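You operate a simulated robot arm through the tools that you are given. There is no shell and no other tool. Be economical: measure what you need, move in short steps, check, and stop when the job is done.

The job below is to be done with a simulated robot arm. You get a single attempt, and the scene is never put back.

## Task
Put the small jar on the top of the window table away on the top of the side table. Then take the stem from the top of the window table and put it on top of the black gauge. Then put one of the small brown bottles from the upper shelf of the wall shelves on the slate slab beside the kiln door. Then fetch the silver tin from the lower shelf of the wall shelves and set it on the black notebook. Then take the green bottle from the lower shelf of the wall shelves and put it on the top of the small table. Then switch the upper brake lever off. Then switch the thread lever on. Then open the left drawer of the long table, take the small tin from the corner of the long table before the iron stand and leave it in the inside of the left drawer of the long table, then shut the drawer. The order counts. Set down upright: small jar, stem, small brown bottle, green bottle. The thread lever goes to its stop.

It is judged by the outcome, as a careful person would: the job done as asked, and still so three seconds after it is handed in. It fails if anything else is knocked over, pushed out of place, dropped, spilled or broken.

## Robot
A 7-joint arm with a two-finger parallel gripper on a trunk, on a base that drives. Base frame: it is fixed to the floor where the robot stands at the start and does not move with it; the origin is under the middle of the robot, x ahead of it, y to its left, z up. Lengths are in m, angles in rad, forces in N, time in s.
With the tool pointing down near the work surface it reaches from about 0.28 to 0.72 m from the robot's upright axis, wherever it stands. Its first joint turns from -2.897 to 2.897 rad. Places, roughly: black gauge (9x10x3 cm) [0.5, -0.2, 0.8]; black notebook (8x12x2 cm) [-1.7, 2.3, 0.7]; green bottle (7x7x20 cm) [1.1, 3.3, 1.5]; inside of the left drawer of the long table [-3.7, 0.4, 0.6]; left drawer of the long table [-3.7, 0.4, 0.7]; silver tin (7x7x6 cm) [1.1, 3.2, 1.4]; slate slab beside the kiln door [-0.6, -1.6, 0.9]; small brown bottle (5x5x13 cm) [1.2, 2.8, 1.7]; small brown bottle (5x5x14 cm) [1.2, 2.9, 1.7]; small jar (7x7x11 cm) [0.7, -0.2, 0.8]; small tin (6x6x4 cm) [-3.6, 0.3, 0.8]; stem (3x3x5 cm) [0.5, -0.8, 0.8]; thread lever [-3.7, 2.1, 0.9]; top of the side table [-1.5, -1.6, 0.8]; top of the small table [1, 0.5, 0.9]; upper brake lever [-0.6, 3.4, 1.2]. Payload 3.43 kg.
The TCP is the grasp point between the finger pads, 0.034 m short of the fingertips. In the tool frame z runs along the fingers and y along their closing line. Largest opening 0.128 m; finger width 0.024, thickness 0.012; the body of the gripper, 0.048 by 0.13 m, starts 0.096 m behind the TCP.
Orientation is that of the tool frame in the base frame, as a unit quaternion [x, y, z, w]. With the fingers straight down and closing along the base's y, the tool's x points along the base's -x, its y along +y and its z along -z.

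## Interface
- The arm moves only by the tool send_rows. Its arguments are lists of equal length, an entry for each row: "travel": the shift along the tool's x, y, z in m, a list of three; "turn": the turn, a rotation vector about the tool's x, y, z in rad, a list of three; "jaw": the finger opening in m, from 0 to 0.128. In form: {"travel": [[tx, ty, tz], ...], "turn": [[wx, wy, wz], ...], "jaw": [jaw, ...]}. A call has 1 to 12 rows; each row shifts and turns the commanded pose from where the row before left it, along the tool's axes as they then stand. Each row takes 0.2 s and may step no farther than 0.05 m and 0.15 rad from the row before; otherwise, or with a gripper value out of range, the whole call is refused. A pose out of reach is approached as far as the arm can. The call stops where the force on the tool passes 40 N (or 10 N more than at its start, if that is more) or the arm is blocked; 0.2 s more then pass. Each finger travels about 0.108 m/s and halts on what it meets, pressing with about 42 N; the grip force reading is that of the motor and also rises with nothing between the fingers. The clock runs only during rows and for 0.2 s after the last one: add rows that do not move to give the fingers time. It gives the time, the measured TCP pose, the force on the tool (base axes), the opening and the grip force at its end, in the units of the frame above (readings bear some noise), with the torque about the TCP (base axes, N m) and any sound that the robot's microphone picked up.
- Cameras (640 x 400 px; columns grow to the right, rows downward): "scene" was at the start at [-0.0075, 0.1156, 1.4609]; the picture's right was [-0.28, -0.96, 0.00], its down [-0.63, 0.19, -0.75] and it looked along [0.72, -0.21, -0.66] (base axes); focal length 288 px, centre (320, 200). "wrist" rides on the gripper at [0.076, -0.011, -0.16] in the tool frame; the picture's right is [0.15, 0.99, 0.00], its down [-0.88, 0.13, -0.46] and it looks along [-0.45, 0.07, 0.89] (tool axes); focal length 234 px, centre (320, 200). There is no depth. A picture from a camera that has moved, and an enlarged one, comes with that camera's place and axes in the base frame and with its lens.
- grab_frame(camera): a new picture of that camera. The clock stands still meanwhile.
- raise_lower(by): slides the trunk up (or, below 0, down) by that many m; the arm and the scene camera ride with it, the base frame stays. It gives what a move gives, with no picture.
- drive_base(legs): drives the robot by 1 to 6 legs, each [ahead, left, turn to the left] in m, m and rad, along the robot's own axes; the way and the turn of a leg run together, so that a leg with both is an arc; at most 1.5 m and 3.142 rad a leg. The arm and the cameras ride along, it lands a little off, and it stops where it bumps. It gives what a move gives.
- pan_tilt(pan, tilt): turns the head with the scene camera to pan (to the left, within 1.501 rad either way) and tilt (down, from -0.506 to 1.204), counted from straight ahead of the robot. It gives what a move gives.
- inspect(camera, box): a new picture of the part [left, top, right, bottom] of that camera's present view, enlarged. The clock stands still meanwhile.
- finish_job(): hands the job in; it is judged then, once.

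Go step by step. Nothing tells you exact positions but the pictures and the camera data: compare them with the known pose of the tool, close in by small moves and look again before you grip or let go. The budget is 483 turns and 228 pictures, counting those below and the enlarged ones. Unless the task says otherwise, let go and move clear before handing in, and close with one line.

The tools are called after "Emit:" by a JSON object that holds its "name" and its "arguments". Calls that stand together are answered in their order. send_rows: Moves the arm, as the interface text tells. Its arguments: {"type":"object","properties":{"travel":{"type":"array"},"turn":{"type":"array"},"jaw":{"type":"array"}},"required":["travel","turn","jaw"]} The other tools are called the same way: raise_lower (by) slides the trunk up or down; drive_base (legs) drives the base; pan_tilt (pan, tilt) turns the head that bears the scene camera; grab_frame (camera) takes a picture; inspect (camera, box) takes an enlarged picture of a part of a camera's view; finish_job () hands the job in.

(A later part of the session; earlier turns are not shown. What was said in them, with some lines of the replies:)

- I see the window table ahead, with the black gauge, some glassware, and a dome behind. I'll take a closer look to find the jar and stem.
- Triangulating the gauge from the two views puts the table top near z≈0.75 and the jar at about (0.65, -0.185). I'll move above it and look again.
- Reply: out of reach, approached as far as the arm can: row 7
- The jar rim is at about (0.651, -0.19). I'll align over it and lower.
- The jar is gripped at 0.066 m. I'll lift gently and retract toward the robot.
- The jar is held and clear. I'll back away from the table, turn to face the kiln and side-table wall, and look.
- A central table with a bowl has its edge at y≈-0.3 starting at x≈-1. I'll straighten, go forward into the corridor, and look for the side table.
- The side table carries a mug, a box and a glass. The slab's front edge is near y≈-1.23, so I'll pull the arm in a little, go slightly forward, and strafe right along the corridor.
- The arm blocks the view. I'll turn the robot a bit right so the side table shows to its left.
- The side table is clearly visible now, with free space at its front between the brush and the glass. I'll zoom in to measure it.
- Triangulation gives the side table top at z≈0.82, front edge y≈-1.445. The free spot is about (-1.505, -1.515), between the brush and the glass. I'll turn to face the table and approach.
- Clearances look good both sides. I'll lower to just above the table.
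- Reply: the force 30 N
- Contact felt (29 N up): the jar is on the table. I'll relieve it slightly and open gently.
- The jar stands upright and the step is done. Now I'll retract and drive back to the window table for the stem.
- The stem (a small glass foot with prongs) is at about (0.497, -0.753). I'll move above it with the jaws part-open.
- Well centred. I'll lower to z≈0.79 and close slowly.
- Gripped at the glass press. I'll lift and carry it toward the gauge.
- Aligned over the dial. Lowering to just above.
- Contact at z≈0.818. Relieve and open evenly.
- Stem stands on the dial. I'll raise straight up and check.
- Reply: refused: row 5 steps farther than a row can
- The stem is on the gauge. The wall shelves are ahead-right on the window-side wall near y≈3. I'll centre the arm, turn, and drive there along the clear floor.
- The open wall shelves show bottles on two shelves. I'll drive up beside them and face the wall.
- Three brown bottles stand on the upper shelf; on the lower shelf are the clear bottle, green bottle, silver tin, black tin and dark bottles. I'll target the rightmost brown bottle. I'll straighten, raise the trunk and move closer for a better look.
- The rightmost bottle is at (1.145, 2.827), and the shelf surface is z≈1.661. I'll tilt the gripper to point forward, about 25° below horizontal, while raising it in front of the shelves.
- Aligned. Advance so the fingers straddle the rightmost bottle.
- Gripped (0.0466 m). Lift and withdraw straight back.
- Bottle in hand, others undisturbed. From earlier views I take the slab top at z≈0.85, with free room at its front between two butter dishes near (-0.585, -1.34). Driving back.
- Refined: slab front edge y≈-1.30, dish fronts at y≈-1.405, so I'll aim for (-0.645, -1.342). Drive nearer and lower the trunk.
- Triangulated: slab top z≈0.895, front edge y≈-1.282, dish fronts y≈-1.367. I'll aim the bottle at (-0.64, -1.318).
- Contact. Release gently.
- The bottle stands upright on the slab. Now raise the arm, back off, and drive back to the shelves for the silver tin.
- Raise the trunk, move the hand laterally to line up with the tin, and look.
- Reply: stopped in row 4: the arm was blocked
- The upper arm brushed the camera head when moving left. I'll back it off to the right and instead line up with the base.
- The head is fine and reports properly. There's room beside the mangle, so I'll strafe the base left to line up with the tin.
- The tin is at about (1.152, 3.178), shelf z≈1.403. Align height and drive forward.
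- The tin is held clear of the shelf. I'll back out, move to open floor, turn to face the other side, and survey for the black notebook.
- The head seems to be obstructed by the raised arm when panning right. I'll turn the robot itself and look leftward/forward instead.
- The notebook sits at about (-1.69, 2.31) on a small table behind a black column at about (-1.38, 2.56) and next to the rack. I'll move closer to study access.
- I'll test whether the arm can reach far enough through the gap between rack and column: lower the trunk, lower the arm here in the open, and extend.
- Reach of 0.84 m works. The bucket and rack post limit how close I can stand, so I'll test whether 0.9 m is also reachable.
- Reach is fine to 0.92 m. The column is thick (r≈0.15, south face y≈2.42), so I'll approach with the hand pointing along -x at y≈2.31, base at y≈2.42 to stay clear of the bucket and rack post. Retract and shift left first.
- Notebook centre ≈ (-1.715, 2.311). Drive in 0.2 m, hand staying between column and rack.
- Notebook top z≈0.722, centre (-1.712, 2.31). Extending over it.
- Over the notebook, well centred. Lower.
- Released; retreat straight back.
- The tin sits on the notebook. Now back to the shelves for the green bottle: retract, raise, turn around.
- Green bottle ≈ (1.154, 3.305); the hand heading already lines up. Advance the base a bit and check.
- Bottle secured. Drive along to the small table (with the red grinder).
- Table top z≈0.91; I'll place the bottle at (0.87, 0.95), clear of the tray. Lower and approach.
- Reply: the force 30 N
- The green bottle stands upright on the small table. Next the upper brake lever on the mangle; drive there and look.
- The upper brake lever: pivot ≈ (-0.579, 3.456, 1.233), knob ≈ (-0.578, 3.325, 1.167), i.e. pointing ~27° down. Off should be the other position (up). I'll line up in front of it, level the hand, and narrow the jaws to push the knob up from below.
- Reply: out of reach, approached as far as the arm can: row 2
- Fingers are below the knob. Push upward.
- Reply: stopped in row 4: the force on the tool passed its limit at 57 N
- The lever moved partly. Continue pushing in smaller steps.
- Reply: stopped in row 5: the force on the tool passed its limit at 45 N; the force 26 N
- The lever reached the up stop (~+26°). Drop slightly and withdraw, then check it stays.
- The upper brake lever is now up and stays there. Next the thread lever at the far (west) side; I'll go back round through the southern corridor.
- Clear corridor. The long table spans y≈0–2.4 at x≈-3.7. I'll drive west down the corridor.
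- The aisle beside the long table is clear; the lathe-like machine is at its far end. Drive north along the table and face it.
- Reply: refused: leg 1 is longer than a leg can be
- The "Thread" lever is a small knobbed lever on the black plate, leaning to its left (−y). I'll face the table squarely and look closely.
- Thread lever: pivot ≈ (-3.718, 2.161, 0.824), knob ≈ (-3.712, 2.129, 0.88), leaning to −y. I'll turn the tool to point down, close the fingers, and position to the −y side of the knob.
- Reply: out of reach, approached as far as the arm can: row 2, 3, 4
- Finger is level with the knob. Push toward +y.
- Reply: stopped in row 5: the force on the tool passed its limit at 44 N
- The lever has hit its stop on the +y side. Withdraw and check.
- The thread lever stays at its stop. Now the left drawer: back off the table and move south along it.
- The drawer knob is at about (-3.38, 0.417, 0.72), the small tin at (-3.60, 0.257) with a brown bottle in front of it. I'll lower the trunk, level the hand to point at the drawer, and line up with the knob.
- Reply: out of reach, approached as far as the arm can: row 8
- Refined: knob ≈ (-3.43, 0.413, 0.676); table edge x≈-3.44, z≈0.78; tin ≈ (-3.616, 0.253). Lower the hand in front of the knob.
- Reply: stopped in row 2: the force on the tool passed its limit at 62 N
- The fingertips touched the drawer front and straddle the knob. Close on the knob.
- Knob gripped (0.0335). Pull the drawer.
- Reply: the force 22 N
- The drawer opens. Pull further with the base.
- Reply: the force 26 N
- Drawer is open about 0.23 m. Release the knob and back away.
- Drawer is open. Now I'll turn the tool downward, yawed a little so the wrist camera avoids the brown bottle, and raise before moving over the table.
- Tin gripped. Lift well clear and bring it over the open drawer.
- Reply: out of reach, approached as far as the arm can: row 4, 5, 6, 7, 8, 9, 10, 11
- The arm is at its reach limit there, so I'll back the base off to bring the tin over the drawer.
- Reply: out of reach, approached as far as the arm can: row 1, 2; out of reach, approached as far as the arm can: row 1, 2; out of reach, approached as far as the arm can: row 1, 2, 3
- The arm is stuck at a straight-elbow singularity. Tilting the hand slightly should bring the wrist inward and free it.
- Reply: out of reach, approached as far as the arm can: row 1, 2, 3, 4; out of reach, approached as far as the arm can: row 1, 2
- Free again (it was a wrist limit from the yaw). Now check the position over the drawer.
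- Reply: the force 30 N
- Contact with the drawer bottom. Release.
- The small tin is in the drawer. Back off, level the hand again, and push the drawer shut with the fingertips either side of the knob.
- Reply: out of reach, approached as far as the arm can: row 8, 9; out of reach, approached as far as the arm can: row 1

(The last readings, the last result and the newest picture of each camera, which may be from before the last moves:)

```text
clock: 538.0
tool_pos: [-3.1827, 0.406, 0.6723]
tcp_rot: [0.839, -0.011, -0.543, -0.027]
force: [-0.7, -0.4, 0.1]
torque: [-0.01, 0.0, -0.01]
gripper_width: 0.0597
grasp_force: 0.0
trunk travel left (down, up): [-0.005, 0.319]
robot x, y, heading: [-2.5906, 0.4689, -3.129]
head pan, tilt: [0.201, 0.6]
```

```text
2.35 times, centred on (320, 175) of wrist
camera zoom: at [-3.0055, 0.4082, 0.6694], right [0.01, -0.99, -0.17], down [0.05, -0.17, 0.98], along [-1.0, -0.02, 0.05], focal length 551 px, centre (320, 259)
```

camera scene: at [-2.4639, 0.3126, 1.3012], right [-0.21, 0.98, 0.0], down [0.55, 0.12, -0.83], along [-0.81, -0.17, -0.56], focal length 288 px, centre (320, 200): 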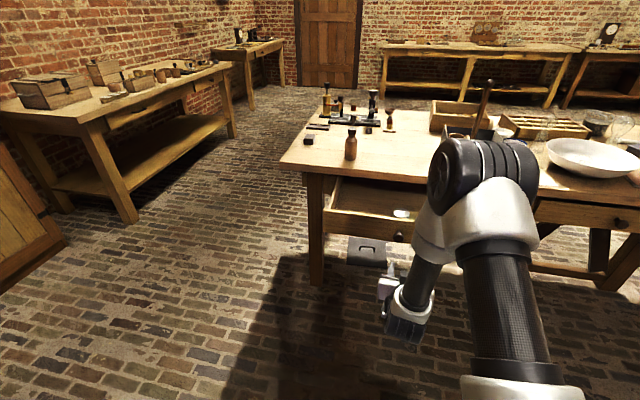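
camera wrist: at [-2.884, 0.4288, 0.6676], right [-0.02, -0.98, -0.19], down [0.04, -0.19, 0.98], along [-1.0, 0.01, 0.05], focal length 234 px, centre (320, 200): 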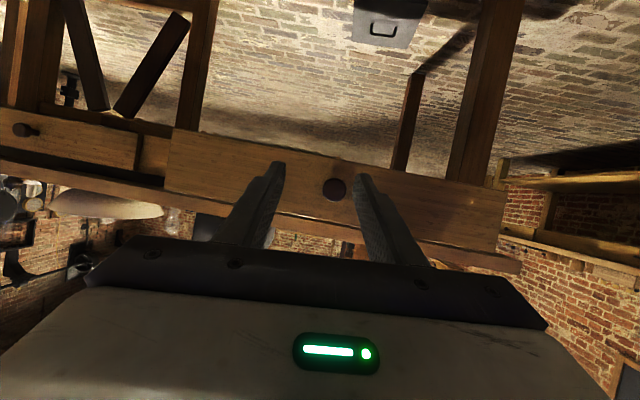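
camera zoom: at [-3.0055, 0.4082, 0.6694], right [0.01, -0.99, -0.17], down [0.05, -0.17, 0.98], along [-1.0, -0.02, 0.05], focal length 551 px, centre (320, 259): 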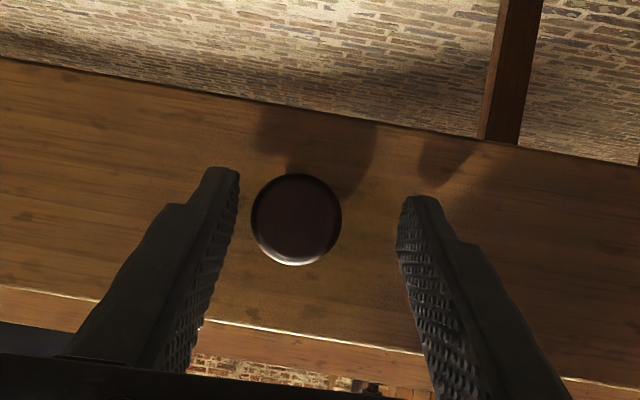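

Emit:
{"name": "send_rows", "arguments": {"travel": [[0, -0.008, 0], [-0.0082, 0, 0.0183], [-0.0082, 0, 0.0183], [-0.0123, 0, 0.0274], [-0.0123, 0, 0.0274], [-0.0123, 0, 0.0274], [-0.0123, 0, 0.0274], [0, 0, 0]], "turn": [[0, 0, 0], [0, 0, 0], [0, 0, 0], [0, 0, 0], [0, 0, 0], [0, 0, 0], [0, 0, 0], [0, 0, 0]], "jaw": [0.06, 0.06, 0.06, 0.06, 0.06, 0.06, 0.06, 0.06]}}

Emit:
{"name": "grab_frame", "arguments": {"camera": "scene"}}

```text
clock: 539.8
tool_pos: [-3.3422, 0.4178, 0.6739]
tcp_rot: [0.839, -0.011, -0.543, -0.027]
force: [-0.1, -0.2, -0.3]
torque: [-0.04, 0.05, -0.01]
gripper_width: 0.0603
grasp_force: 0.2
out of reach, approached as far as the arm can: row 2, 5
trunk travel left (down, up): [-0.005, 0.319]
robot x, y, heading: [-2.5915, 0.469, -3.128]
head pan, tilt: [0.201, 0.6]
```

```text
47 pictures are left
camera scene: at [-2.585, 0.3112, 1.3012], right [-0.21, 0.98, 0.0], down [0.55, 0.12, -0.83], along [-0.81, -0.17, -0.56], focal length 288 px, centre (320, 200)
```

scene: 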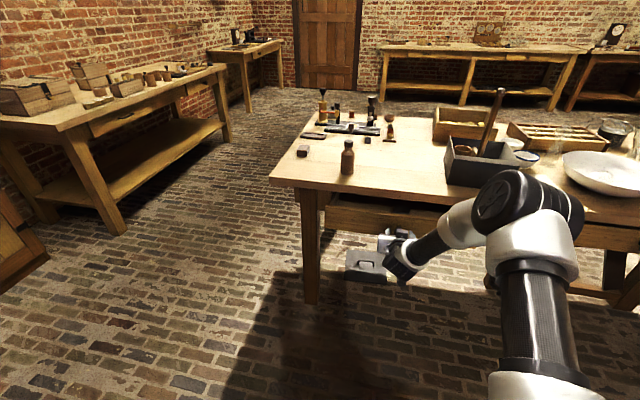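

Emit:
{"name": "send_rows", "arguments": {"travel": [[-0.0102, 0, 0.0228], [-0.0102, 0, 0.0228], [-0.0102, 0, 0.0228], [-0.0061, 0, 0.0137], [-0.0041, 0, 0.0091], [-0.0041, 0, 0.0091], [0, 0, 0]], "turn": [[0, 0, 0], [0, 0, 0], [0, 0, 0], [0, 0, 0], [0, 0, 0], [0, 0, 0], [0, 0, 0]], "jaw": [0.06, 0.06, 0.06, 0.06, 0.06, 0.06, 0.06]}}

Emit:
{"name": "inspect", "arguments": {"camera": "scene", "box": [280, 150, 520, 300]}}

```text
clock: 541.0
tool_pos: [-3.436, 0.4197, 0.673]
tcp_rot: [0.841, -0.01, -0.541, -0.027]
force: [28.3, 4.3, 14.1]
torque: [-0.45, 0.43, 0.77]
gripper_width: 0.0563
grasp_force: 0.1
trunk travel left (down, up): [-0.005, 0.319]
robot x, y, heading: [-2.5953, 0.4748, -3.127]
head pan, tilt: [0.201, 0.6]
stopped in row 6: the force on the tool passed its limit at 62 N (the readings are from after the stop); the commanded pose is now the measured one
```

```text
2.67 times, centred on (400, 225) of scene
camera zoom: at [-2.5813, 0.3117, 1.3015], right [-0.21, 0.98, 0.0], down [0.55, 0.12, -0.83], along [-0.81, -0.17, -0.56], focal length 767 px, centre (107, 133)
```

zoom: 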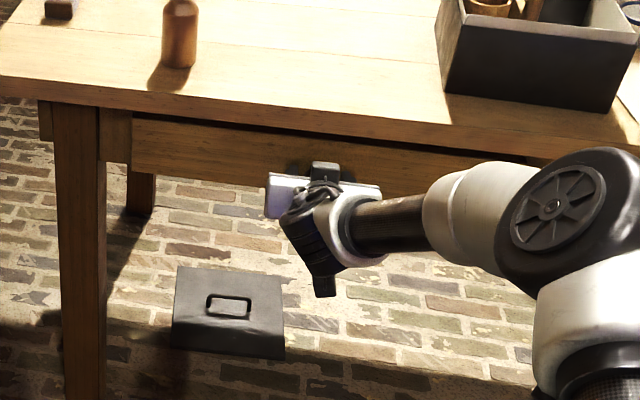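

The drawer is fully shut (same contact position as when originally closed). Back away carefully and verify.

Emit:
{"name": "send_rows", "arguments": {"travel": [[0.0061, 0, -0.0137], [0.0123, 0, -0.0274], [0.0123, 0, -0.0274], [0.0123, 0, -0.0274], [0, 0, 0]], "turn": [[0, 0, 0], [0, 0, 0], [0, 0, 0], [0, 0, 0], [0, 0, 0]], "jaw": [0.064, 0.064, 0.064, 0.064, 0.064]}}

Emit:
{"name": "drive_base", "arguments": {"legs": [[-0.2, 0, 0]]}}

Emit:
{"name": "inspect", "arguments": {"camera": "scene", "box": [280, 100, 560, 300]}}

Emit:
{"name": "grab_frame", "arguments": {"camera": "wrist"}}

```text
clock: 542.2
tool_pos: [-3.3336, 0.4159, 0.6703]
tcp_rot: [0.842, -0.009, -0.539, -0.026]
force: [0.6, -0.2, -0.9]
torque: [-0.01, 0.0, -0.05]
gripper_width: 0.0641
grasp_force: 0.1
trunk travel left (down, up): [-0.005, 0.319]
robot x, y, heading: [-2.5917, 0.4659, -3.131]
head pan, tilt: [0.201, 0.6]
```

```text
clock: 543.8
tool_pos: [-3.1333, 0.4146, 0.6702]
tcp_rot: [0.842, -0.008, -0.539, -0.025]
force: [-0.6, -0.2, -0.2]
torque: [0.01, -0.02, 0.02]
gripper_width: 0.0638
grasp_force: 0.1
trunk travel left (down, up): [-0.005, 0.319]
robot x, y, heading: [-2.3915, 0.4722, -3.13]
head pan, tilt: [0.201, 0.6]
```

```text
2.00 times, centred on (420, 200) of scene
camera zoom: at [-2.384, 0.3139, 1.3012], right [-0.21, 0.98, 0.0], down [0.55, 0.12, -0.83], along [-0.81, -0.18, -0.56], focal length 575 px, centre (120, 200)
```

zoom: 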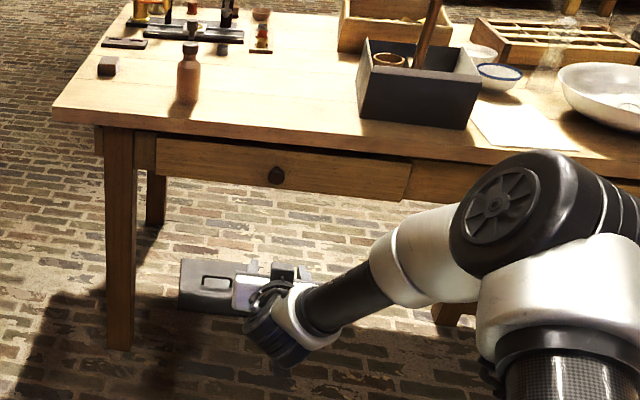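

```text
44 pictures are left
camera wrist: at [-2.9557, 0.4183, 0.6681], right [0.02, -0.99, -0.17], down [0.04, -0.17, 0.99], along [-1.0, -0.03, 0.04], focal length 234 px, centre (320, 200)
```

wrist: 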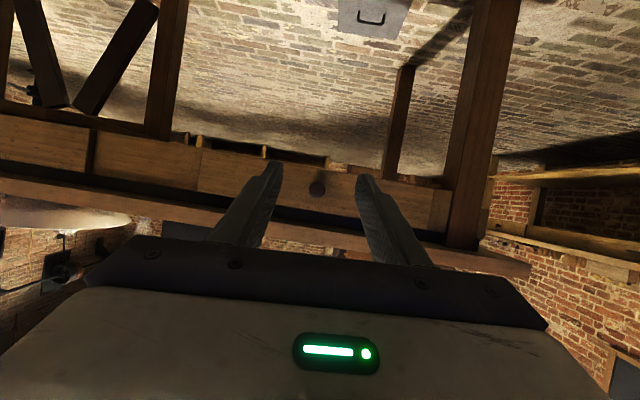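

Emit:
{"name": "inspect", "arguments": {"camera": "scene", "box": [340, 150, 500, 220]}}

Emit:
{"name": "inspect", "arguments": {"camera": "wrist", "box": [60, 90, 480, 260]}}

```text
4.00 times, centred on (420, 185) of scene
camera zoom: at [-2.384, 0.3139, 1.3012], right [-0.21, 0.98, 0.0], down [0.55, 0.12, -0.83], along [-0.81, -0.18, -0.56], focal length 1150 px, centre (-80, 260)
```

zoom: 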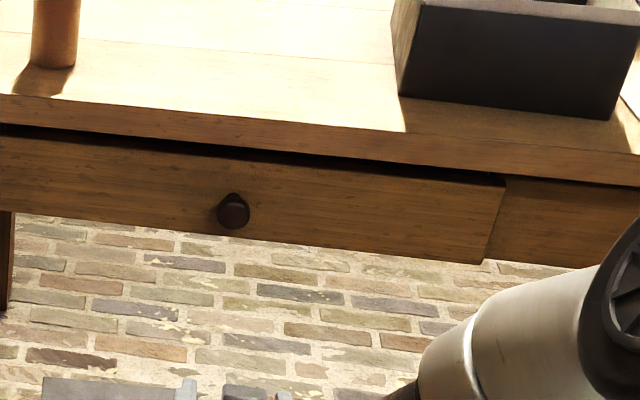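

```text
1.52 times, centred on (270, 175) of wrist
camera zoom: at [-2.9557, 0.4183, 0.6681], right [0.02, -0.99, -0.17], down [0.04, -0.17, 0.99], along [-1.0, -0.03, 0.04], focal length 357 px, centre (396, 238)
```

zoom: 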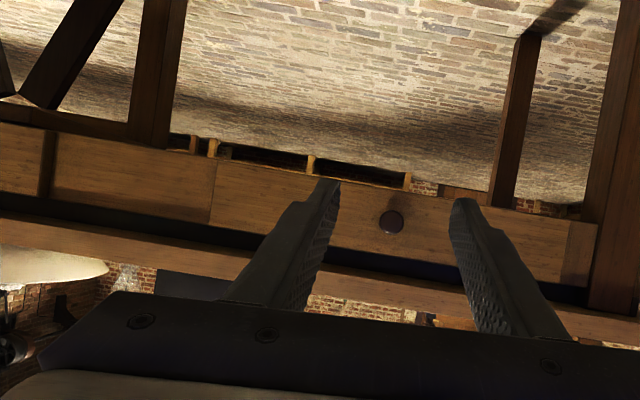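

Everything is done: the drawer front is back at its original closed position with the small tin inside, and the hand is empty and clear. I'm handing in.

Emit:
{"name": "finish_job", "arguments": {}}

```text
The job is handed in.
```

All eight steps were carried out in the order you gave, and I handed the job in with the gripper empty and clear. I took "off" for the upper brake lever to mean its other end position (up), since nothing on it says which way is off.
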